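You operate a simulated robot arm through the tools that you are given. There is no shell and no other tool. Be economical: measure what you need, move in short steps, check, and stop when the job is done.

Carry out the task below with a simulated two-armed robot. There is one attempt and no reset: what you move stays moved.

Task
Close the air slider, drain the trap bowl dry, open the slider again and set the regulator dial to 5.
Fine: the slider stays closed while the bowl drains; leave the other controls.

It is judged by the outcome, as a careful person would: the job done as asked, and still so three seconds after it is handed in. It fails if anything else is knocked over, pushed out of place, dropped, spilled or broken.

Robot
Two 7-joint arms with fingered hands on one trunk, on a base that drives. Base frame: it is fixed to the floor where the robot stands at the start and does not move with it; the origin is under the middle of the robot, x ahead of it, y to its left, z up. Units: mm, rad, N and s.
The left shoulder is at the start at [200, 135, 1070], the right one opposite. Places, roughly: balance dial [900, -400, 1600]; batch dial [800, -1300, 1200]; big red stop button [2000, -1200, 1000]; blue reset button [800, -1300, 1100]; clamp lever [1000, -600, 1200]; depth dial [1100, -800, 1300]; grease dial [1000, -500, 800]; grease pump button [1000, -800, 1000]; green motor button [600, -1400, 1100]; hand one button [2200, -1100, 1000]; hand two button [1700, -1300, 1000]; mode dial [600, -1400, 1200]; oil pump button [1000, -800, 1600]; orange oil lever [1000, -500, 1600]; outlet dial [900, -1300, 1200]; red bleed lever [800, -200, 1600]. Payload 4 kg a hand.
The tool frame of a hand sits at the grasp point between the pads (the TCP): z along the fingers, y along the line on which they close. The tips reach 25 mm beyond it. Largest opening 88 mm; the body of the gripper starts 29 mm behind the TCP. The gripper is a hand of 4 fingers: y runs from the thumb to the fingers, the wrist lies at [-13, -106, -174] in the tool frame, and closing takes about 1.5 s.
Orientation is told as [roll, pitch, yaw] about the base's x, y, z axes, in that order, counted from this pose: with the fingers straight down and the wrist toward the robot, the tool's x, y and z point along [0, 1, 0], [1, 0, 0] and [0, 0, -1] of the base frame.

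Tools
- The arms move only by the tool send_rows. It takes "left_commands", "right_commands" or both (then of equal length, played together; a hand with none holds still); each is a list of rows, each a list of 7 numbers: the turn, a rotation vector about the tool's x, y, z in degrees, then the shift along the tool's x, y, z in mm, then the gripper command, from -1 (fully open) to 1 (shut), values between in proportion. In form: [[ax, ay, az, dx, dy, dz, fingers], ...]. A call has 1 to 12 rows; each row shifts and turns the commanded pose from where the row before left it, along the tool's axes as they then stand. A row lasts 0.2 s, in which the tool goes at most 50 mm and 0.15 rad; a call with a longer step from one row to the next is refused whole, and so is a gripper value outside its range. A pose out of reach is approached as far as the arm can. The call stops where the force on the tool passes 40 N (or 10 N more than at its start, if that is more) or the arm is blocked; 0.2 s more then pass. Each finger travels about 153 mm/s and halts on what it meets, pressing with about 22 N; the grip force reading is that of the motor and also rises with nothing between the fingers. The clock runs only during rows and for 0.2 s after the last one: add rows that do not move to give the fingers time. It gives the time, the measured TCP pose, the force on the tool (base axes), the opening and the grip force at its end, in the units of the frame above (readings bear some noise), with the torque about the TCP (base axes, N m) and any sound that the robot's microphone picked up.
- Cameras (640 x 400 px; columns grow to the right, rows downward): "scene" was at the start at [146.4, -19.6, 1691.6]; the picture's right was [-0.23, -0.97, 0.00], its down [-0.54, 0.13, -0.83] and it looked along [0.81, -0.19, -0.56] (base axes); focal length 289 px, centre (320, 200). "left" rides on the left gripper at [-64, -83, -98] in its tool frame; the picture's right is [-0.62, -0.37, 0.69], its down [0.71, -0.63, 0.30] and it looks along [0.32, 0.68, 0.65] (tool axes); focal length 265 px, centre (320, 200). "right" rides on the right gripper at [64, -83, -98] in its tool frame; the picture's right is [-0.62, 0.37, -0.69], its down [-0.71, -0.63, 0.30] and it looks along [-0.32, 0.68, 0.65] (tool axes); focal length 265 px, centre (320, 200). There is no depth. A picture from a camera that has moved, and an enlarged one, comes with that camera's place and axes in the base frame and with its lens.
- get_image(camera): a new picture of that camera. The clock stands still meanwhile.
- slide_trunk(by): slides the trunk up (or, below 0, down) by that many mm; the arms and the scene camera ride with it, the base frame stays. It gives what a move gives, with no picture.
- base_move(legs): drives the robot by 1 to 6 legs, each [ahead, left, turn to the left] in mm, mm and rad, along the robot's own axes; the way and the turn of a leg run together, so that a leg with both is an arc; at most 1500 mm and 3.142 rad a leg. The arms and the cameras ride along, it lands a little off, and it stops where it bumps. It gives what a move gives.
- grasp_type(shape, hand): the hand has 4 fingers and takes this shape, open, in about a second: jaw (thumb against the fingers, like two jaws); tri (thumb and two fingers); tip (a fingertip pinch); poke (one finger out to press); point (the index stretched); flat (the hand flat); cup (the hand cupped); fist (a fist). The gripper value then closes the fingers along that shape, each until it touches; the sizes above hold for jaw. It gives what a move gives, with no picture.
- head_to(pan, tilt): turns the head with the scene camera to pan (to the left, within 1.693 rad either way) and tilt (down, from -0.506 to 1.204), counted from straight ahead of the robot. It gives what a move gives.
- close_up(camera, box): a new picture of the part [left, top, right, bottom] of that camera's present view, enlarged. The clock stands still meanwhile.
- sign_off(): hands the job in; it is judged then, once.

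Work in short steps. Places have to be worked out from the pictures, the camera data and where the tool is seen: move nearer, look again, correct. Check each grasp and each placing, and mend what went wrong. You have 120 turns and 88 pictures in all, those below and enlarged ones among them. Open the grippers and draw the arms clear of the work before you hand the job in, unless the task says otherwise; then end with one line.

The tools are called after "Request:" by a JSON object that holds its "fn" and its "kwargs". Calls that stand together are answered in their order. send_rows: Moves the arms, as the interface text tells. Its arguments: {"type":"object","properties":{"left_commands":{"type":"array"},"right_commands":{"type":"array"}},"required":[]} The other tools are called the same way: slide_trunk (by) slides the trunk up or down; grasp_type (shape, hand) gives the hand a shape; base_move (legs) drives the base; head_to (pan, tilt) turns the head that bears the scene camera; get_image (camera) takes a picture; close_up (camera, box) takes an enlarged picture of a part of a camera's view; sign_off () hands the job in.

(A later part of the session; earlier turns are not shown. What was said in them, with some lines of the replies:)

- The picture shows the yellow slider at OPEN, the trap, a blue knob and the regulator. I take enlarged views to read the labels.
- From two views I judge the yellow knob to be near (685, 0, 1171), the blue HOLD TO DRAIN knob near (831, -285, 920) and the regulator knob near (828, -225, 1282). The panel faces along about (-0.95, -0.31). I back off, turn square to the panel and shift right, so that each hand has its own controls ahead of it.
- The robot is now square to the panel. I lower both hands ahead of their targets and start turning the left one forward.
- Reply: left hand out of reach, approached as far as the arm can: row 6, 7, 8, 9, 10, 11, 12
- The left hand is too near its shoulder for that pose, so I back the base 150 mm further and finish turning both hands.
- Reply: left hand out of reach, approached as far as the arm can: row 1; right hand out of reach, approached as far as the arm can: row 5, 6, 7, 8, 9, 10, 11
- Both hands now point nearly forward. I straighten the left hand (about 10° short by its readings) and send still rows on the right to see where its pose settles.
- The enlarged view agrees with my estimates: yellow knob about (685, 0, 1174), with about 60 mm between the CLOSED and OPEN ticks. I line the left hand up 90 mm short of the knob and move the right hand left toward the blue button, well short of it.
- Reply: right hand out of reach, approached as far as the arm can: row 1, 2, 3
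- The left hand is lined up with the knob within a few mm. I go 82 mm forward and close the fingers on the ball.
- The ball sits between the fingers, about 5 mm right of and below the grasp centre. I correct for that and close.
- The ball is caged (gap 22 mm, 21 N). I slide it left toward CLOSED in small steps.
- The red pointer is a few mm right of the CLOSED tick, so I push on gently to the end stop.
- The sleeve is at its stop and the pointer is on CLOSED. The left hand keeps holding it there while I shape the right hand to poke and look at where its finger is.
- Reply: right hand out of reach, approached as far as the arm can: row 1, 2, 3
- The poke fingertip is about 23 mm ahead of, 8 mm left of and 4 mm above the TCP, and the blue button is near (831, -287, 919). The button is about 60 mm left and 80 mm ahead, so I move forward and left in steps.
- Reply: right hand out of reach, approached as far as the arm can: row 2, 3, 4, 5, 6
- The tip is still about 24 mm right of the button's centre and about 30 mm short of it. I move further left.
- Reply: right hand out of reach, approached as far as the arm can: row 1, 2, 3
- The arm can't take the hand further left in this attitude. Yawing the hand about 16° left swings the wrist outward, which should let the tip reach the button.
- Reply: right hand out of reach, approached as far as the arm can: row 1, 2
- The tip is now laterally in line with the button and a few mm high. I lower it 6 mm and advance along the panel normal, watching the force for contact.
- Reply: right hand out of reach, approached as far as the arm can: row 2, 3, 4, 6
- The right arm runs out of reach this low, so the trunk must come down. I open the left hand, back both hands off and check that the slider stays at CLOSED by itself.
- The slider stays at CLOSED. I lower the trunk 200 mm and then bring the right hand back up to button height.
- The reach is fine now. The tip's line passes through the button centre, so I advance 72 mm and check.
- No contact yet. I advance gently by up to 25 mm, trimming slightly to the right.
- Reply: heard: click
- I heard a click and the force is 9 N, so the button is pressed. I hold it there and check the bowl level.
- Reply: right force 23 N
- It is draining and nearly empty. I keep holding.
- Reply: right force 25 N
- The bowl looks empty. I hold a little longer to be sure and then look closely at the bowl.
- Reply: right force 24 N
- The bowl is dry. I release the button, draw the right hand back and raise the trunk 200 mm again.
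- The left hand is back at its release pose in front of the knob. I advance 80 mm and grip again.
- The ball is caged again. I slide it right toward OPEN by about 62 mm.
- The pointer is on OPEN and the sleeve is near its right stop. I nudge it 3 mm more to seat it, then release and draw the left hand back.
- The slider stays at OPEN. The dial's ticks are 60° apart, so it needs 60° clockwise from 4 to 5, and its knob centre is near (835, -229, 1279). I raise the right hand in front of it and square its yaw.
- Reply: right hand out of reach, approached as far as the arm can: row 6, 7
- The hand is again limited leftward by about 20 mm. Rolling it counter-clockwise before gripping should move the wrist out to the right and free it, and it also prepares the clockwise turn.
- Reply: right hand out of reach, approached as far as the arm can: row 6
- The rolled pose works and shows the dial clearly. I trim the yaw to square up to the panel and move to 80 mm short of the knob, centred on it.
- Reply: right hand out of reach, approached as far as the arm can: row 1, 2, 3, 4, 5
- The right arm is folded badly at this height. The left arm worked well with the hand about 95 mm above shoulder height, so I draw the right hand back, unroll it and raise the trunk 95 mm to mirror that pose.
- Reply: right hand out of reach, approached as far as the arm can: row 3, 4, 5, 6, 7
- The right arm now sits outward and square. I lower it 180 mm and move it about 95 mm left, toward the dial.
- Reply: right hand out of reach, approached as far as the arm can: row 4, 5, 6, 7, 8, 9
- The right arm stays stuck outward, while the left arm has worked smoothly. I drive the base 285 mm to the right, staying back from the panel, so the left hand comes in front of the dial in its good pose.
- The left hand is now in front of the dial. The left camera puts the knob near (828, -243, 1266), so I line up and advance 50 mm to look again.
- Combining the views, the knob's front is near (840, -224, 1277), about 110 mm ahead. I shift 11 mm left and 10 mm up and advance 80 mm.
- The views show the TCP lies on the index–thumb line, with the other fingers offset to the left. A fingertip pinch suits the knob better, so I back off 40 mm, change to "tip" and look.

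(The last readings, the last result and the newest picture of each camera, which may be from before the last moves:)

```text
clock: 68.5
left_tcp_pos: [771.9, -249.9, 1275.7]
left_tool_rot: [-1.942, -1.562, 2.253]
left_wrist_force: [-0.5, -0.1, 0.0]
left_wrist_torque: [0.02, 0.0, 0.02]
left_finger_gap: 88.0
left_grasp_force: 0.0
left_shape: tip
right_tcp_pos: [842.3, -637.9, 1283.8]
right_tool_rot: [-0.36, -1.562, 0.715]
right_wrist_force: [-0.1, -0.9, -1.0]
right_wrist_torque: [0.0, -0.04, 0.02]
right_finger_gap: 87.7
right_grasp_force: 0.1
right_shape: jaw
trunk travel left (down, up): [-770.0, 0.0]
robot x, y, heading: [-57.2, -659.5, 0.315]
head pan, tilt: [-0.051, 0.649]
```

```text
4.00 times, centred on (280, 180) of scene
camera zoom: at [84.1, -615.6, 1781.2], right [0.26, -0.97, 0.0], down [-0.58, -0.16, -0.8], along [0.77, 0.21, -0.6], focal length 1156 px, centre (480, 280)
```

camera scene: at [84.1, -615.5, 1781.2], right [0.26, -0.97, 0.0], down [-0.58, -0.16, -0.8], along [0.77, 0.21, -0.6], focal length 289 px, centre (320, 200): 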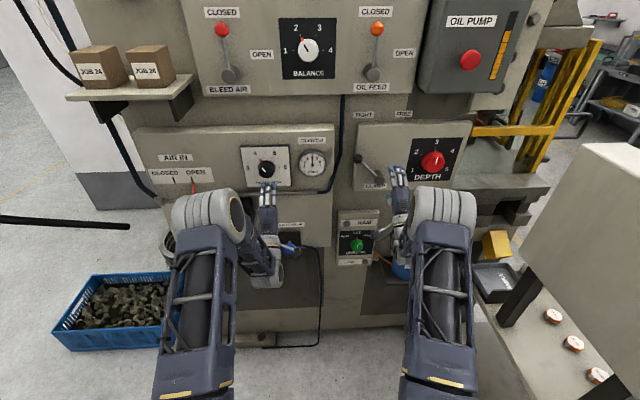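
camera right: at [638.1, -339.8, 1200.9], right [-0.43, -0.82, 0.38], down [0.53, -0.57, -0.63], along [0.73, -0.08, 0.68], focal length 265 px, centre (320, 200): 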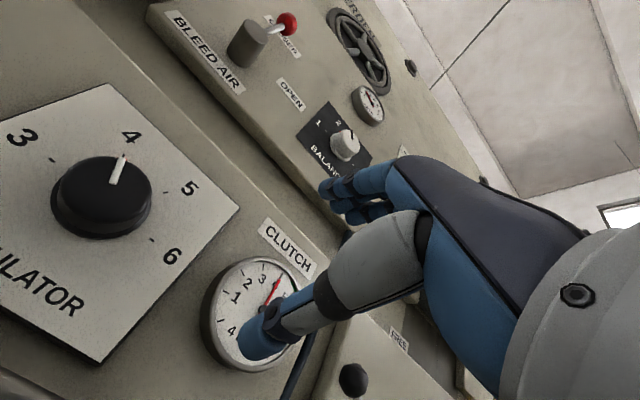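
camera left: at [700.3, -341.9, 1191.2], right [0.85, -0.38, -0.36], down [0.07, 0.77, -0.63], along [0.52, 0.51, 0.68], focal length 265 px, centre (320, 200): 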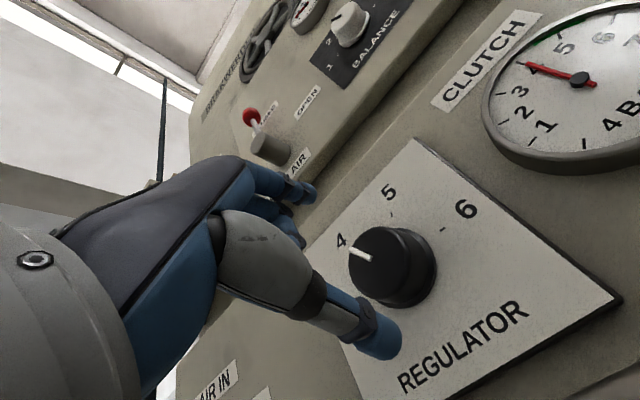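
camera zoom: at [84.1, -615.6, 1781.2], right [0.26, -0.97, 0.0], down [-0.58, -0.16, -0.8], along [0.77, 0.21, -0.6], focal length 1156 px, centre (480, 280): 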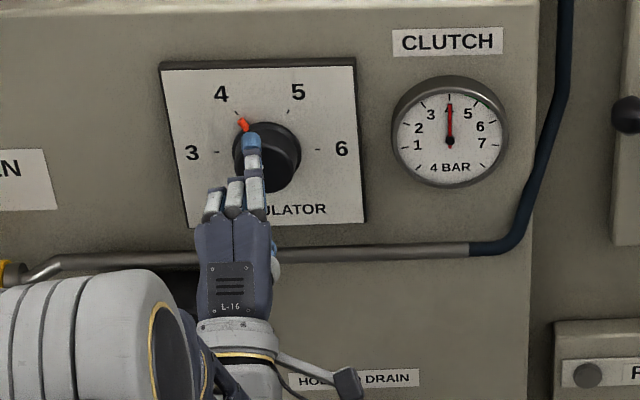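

The index and thumb are free now. The knob axis is at about +3 mm left and +1 mm up from the TCP, so I advance 62 mm around it with the fingers open.

Request:
{"fn": "send_rows", "kwargs": {"left_commands": [[0, 0, 0, 3, 1, 15, -1], [0, 0, 0, 0, 0, 15, -1], [0, 0, 0, 0, 0, 15, -1], [0, 0, 0, 0, 0, 9, -1], [0, 0, 0, 0, 0, 8, -1], [0, 0, 0, 0, 0, 0, -1]]}}

Request:
{"fn": "get_image", "kwargs": {"camera": "left"}}

Request:
{"fn": "close_up", "kwargs": {"camera": "scene", "box": [215, 130, 345, 230]}}

```text
clock: 69.9
left_tcp_pos: [828.7, -227.7, 1277.4]
left_tool_rot: [-1.975, -1.561, 2.288]
left_wrist_force: [-5.3, -0.8, 0.3]
left_wrist_torque: [0.01, -0.05, 0.03]
left_finger_gap: 88.0
left_grasp_force: 0.0
left_shape: tip
right_tcp_pos: [841.9, -638.0, 1284.7]
right_tool_rot: [-0.365, -1.562, 0.721]
right_wrist_force: [-0.6, 0.1, 0.4]
right_wrist_torque: [0.0, 0.01, 0.02]
right_finger_gap: 87.7
right_grasp_force: 0.1
right_shape: jaw
trunk travel left (down, up): [-770.0, 0.0]
robot x, y, heading: [-56.0, -654.8, 0.317]
head pan, tilt: [-0.051, 0.649]
```

```text
26 pictures are left
camera left: at [757.2, -319.9, 1193.0], right [0.85, -0.38, -0.36], down [0.07, 0.77, -0.63], along [0.52, 0.51, 0.68], focal length 265 px, centre (320, 200)
```

left: 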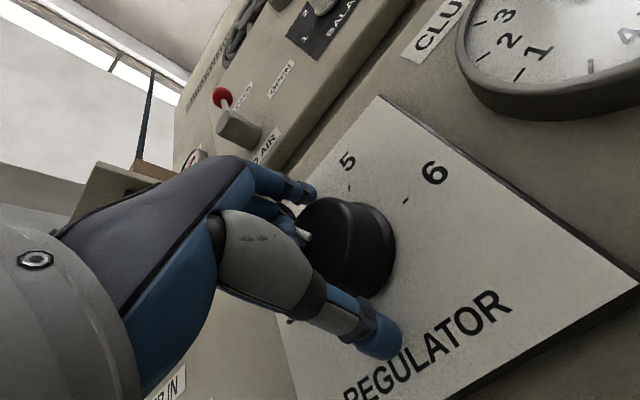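

```text
4.00 times, centred on (280, 180) of scene
camera zoom: at [83.8, -615.7, 1781.3], right [0.26, -0.97, 0.0], down [-0.58, -0.16, -0.8], along [0.77, 0.21, -0.6], focal length 1156 px, centre (480, 280)
```

zoom: 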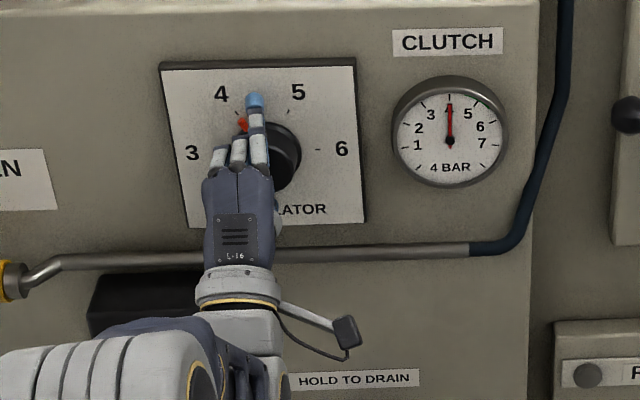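

There is light contact (5 N), probably a curled finger on the knob face. I back off 2 mm and close the pinch.

Request:
{"fn": "send_rows", "kwargs": {"left_commands": [[0, 0, 0, 0, 0, -2, -1], [0, 0, 0, 0, 0, 0, -0.3], [0, 0, 0, 0, 0, 0, 0.3], [0, 0, 0, 0, 0, 0, 1], [0, 0, 0, 0, 0, 0, 1], [0, 0, 0, 0, 0, 0, 1], [0, 0, 0, 0, 0, 0, 1]]}}

Request:
{"fn": "get_image", "kwargs": {"camera": "left"}}

Request:
{"fn": "close_up", "kwargs": {"camera": "scene", "box": [215, 130, 345, 230]}}

```text
clock: 71.5
left_tcp_pos: [826.1, -229.0, 1277.9]
left_tool_rot: [-1.928, -1.563, 2.242]
left_wrist_force: [-4.0, 0.0, -1.7]
left_wrist_torque: [0.02, 0.0, 0.05]
left_finger_gap: 47.6
left_grasp_force: 21.9
left_shape: tip
right_tcp_pos: [842.2, -638.2, 1284.3]
right_tool_rot: [-0.362, -1.562, 0.719]
right_wrist_force: [1.0, 0.3, 0.6]
right_wrist_torque: [-0.02, 0.03, -0.02]
right_finger_gap: 87.7
right_grasp_force: 0.0
right_shape: jaw
trunk travel left (down, up): [-770.0, 0.0]
robot x, y, heading: [-59.1, -655.1, 0.312]
head pan, tilt: [-0.051, 0.649]
```

```text
24 pictures are left
camera left: at [755.3, -320.5, 1192.3], right [0.85, -0.38, -0.36], down [0.07, 0.77, -0.64], along [0.52, 0.51, 0.68], focal length 265 px, centre (320, 200)
```

left: 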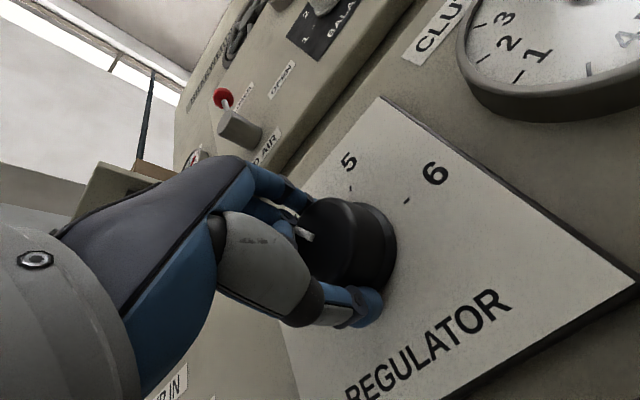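

```text
4.00 times, centred on (280, 180) of scene
camera zoom: at [84.0, -615.6, 1781.2], right [0.26, -0.97, 0.0], down [-0.58, -0.16, -0.8], along [0.77, 0.21, -0.6], focal length 1156 px, centre (480, 280)
```

zoom: 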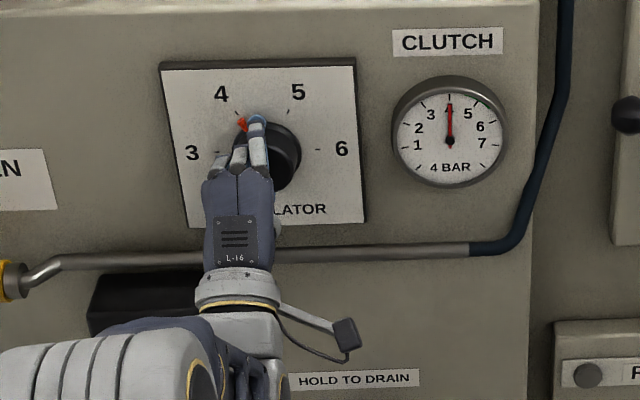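

The knob is gripped (gap 48 mm, 22 N). I turn 32° clockwise and check that the knob follows.

Request:
{"fn": "send_rows", "kwargs": {"left_commands": [[0, 0, 8, 0, 0, 0, 1], [0, 0, 8, 0, 0, 0, 1], [0, 0, 8, 0, 0, 0, 1], [0, 0, 8, 0, 0, 0, 1], [0, 0, 0, 0, 0, 0, 1]]}}

Request:
{"fn": "close_up", "kwargs": {"camera": "scene", "box": [215, 130, 345, 230]}}

```text
clock: 72.7
left_tcp_pos: [826.7, -229.2, 1278.0]
left_tool_rot: [1.581, -1.021, -1.268]
left_wrist_force: [-2.5, -2.1, 3.6]
left_wrist_torque: [0.05, -0.08, -0.01]
left_finger_gap: 47.5
left_grasp_force: 22.0
left_shape: tip
right_tcp_pos: [840.9, -638.2, 1285.9]
right_tool_rot: [-0.36, -1.56, 0.715]
right_wrist_force: [-0.3, -0.3, 0.0]
right_wrist_torque: [0.01, -0.02, -0.01]
right_finger_gap: 87.9
right_grasp_force: 0.1
right_shape: jaw
trunk travel left (down, up): [-770.0, 0.0]
robot x, y, heading: [-56.8, -655.9, 0.311]
head pan, tilt: [-0.051, 0.649]
```

```text
4.00 times, centred on (280, 180) of scene
camera zoom: at [83.9, -615.8, 1781.3], right [0.26, -0.97, 0.0], down [-0.58, -0.16, -0.8], along [0.77, 0.21, -0.6], focal length 1156 px, centre (480, 280)
```

zoom: 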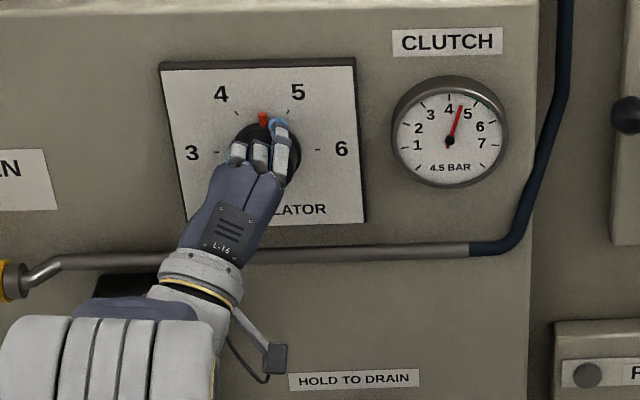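

The knob follows and the gauge reads 4.5 BAR, so I turn it the remaining 29° or so.

Request:
{"fn": "send_rows", "kwargs": {"left_commands": [[0, 0, 8, 0, 0, 0, 1], [0, 0, 8, 0, 0, 0, 1], [0, 0, 7, 0, 0, 0, 1], [0, 0, 5, 0, 0, 0, 1], [0, 0, 0, 0, 0, 0, 1]]}}

Request:
{"fn": "close_up", "kwargs": {"camera": "scene", "box": [215, 130, 345, 230]}}

```text
clock: 73.9
left_tcp_pos: [826.6, -227.5, 1276.9]
left_tool_rot: [1.575, -0.531, -1.261]
left_wrist_force: [-0.5, -6.0, 4.1]
left_wrist_torque: [0.04, -0.11, -0.14]
left_finger_gap: 48.0
left_grasp_force: 22.0
left_shape: tip
right_tcp_pos: [842.2, -637.7, 1286.3]
right_tool_rot: [-0.347, -1.563, 0.704]
right_wrist_force: [0.4, 0.4, -0.6]
right_wrist_torque: [0.03, -0.01, 0.0]
right_finger_gap: 87.9
right_grasp_force: 0.1
right_shape: jaw
trunk travel left (down, up): [-770.0, 0.0]
robot x, y, heading: [-57.4, -654.9, 0.311]
head pan, tilt: [-0.051, 0.649]
```

```text
4.00 times, centred on (280, 180) of scene
camera zoom: at [84.0, -616.0, 1781.3], right [0.26, -0.97, 0.0], down [-0.58, -0.16, -0.8], along [0.77, 0.21, -0.6], focal length 1156 px, centre (480, 280)
```

zoom: 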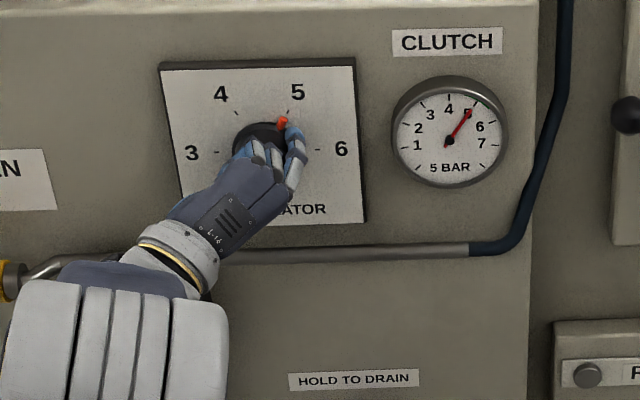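

The gauge reads 5 BAR and the pointer is at the 5 tick. I open the pinch and draw straight back.

Request:
{"fn": "send_rows", "kwargs": {"left_commands": [[0, 0, 0, 0, 0, 0, 0.3], [0, 0, 0, 0, 0, 0, -0.3], [0, 0, 0, 0, 0, 0, -1], [0, 0, 0, 0, 0, 0, -1], [0, 0, 0, 0, 0, -15, -1], [0, 0, 0, 0, 0, -30, -1], [0, 0, 0, 0, 0, -30, -1], [0, 0, 0, 0, 0, -30, -1], [0, 0, 0, 0, 0, 0, -1]]}}

Request:
{"fn": "close_up", "kwargs": {"camera": "scene", "box": [215, 130, 345, 230]}}

Request:
{"fn": "get_image", "kwargs": {"camera": "scene"}}

```text
clock: 75.9
left_tcp_pos: [725.9, -261.0, 1277.0]
left_tool_rot: [1.575, -0.533, -1.262]
left_wrist_force: [-0.5, 0.2, 0.4]
left_wrist_torque: [0.0, 0.03, 0.01]
left_finger_gap: 87.7
left_grasp_force: 0.0
left_shape: tip
right_tcp_pos: [841.5, -637.4, 1283.5]
right_tool_rot: [-0.355, -1.563, 0.715]
right_wrist_force: [-0.1, 0.1, 0.4]
right_wrist_torque: [0.02, 0.03, 0.0]
right_finger_gap: 87.9
right_grasp_force: 0.0
right_shape: jaw
trunk travel left (down, up): [-770.0, 0.0]
robot x, y, heading: [-59.2, -657.0, 0.313]
head pan, tilt: [-0.051, 0.649]
```

```text
4.00 times, centred on (280, 180) of scene
camera zoom: at [84.1, -615.7, 1781.2], right [0.26, -0.97, 0.0], down [-0.58, -0.16, -0.8], along [0.77, 0.21, -0.6], focal length 1156 px, centre (480, 280)
```

zoom: 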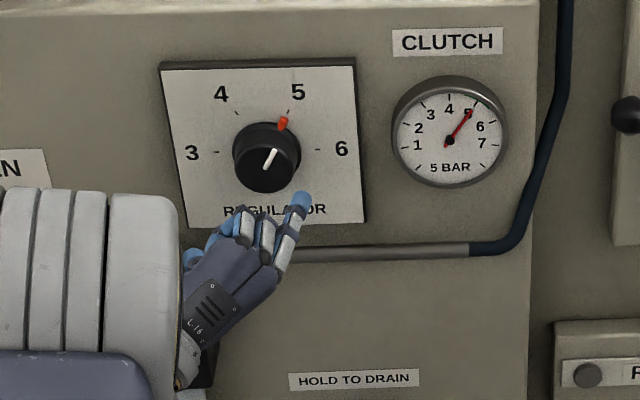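

```text
19 pictures are left
camera scene: at [84.1, -615.7, 1781.2], right [0.26, -0.97, 0.0], down [-0.58, -0.16, -0.8], along [0.77, 0.21, -0.6], focal length 289 px, centre (320, 200)
```

scene: 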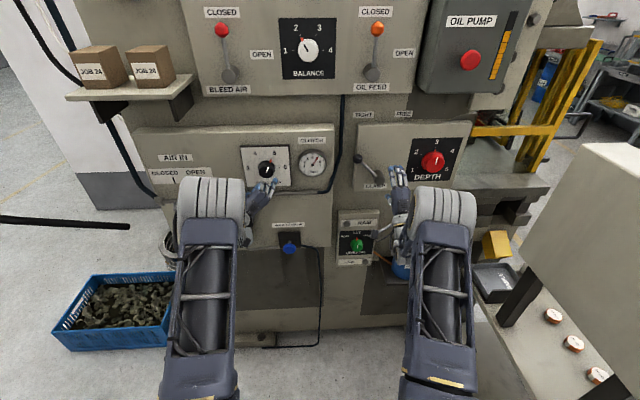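

The dial is at 5. I drive the base straight back 250 mm to clear both arms and make a final check of the slider and bowl.

Request:
{"fn": "base_move", "kwargs": {"legs": [[-250, 0, 0]]}}

Request:
{"fn": "get_image", "kwargs": {"camera": "scene"}}

Request:
{"fn": "close_up", "kwargs": {"camera": "left", "box": [0, 0, 640, 400]}}

```text
clock: 77.7
left_tcp_pos: [486.9, -339.6, 1275.5]
left_tool_rot: [1.573, -0.533, -1.262]
left_wrist_force: [-0.5, -0.4, 0.2]
left_wrist_torque: [-0.03, 0.01, 0.0]
left_finger_gap: 87.6
left_grasp_force: 0.1
left_shape: tip
right_tcp_pos: [603.6, -716.6, 1283.4]
right_tool_rot: [-0.352, -1.563, 0.708]
right_wrist_force: [0.0, 0.2, -0.2]
right_wrist_torque: [-0.01, -0.01, -0.03]
right_finger_gap: 88.1
right_grasp_force: 0.1
right_shape: jaw
trunk travel left (down, up): [-770.0, 0.0]
robot x, y, heading: [-293.7, -734.3, 0.315]
head pan, tilt: [-0.051, 0.649]
```

```text
18 pictures are left
camera scene: at [-154.9, -692.9, 1781.2], right [0.26, -0.97, 0.0], down [-0.58, -0.16, -0.8], along [0.77, 0.21, -0.6], focal length 289 px, centre (320, 200)
```

scene: 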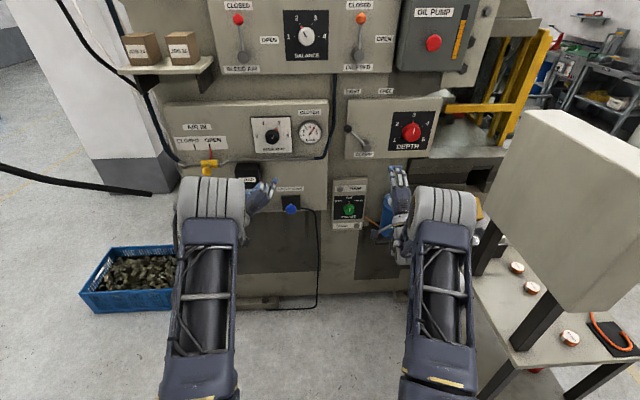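

```text
1.00 times, centred on (320, 200) of left (not enlarged: the box is as wide or as high as the picture)
camera zoom: at [383.4, -332.2, 1177.3], right [0.66, 0.22, -0.72], down [0.01, 0.95, 0.3], along [0.75, -0.21, 0.63], focal length 265 px, centre (320, 200)
```

zoom: 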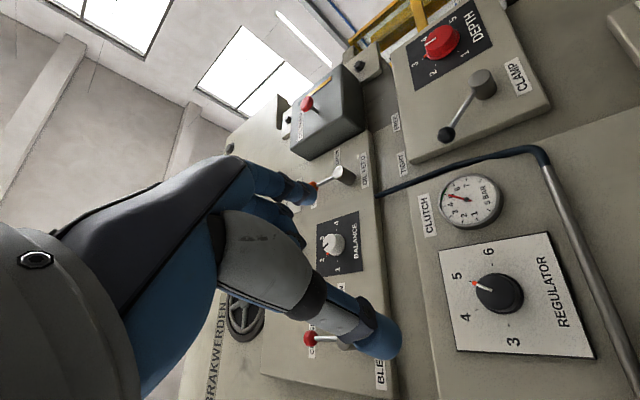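

The slider is at OPEN and the dial at 5, but the left arm hides the trap bowl. I shift the base 150 mm left to see it.

Request:
{"fn": "base_move", "kwargs": {"legs": [[0, 150, 0]]}}

Request:
{"fn": "close_up", "kwargs": {"camera": "scene", "box": [195, 90, 375, 225]}}

```text
clock: 79.1
left_tcp_pos: [439.8, -193.5, 1276.6]
left_tool_rot: [1.574, -0.532, -1.26]
left_wrist_force: [-0.1, -0.3, -0.1]
left_wrist_torque: [-0.02, 0.01, 0.02]
left_finger_gap: 87.6
left_grasp_force: 0.0
left_shape: tip
right_tcp_pos: [556.0, -569.6, 1283.5]
right_tool_rot: [-0.344, -1.562, 0.702]
right_wrist_force: [-0.4, -0.3, 0.2]
right_wrist_torque: [0.0, 0.03, -0.01]
right_finger_gap: 87.7
right_grasp_force: 0.0
right_shape: jaw
trunk travel left (down, up): [-770.0, 0.0]
robot x, y, heading: [-343.5, -591.5, 0.312]
head pan, tilt: [-0.051, 0.649]
```

```text
2.96 times, centred on (285, 158) of scene
camera zoom: at [-201.5, -548.9, 1781.2], right [0.26, -0.97, 0.0], down [-0.58, -0.16, -0.8], along [0.77, 0.21, -0.6], focal length 856 px, centre (424, 326)
```

zoom: 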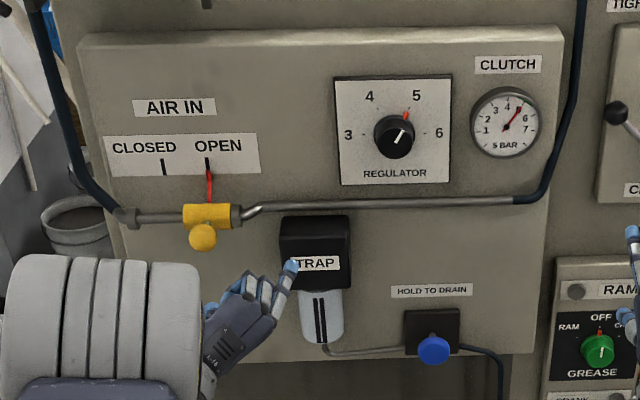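

The bowl is dry, the slider is on OPEN, the dial is at 5 and the gauge reads 5 BAR. The other controls are untouched, both hands are open and clear, so I hand it in.

Request:
{"fn": "sign_off", "kwargs": {}}

```text
The job is handed in.
```

The air slider was closed while the trap bowl drained dry, then opened again, and the regulator dial is set to 5 (the gauge reads 5 BAR); the other controls were left alone.
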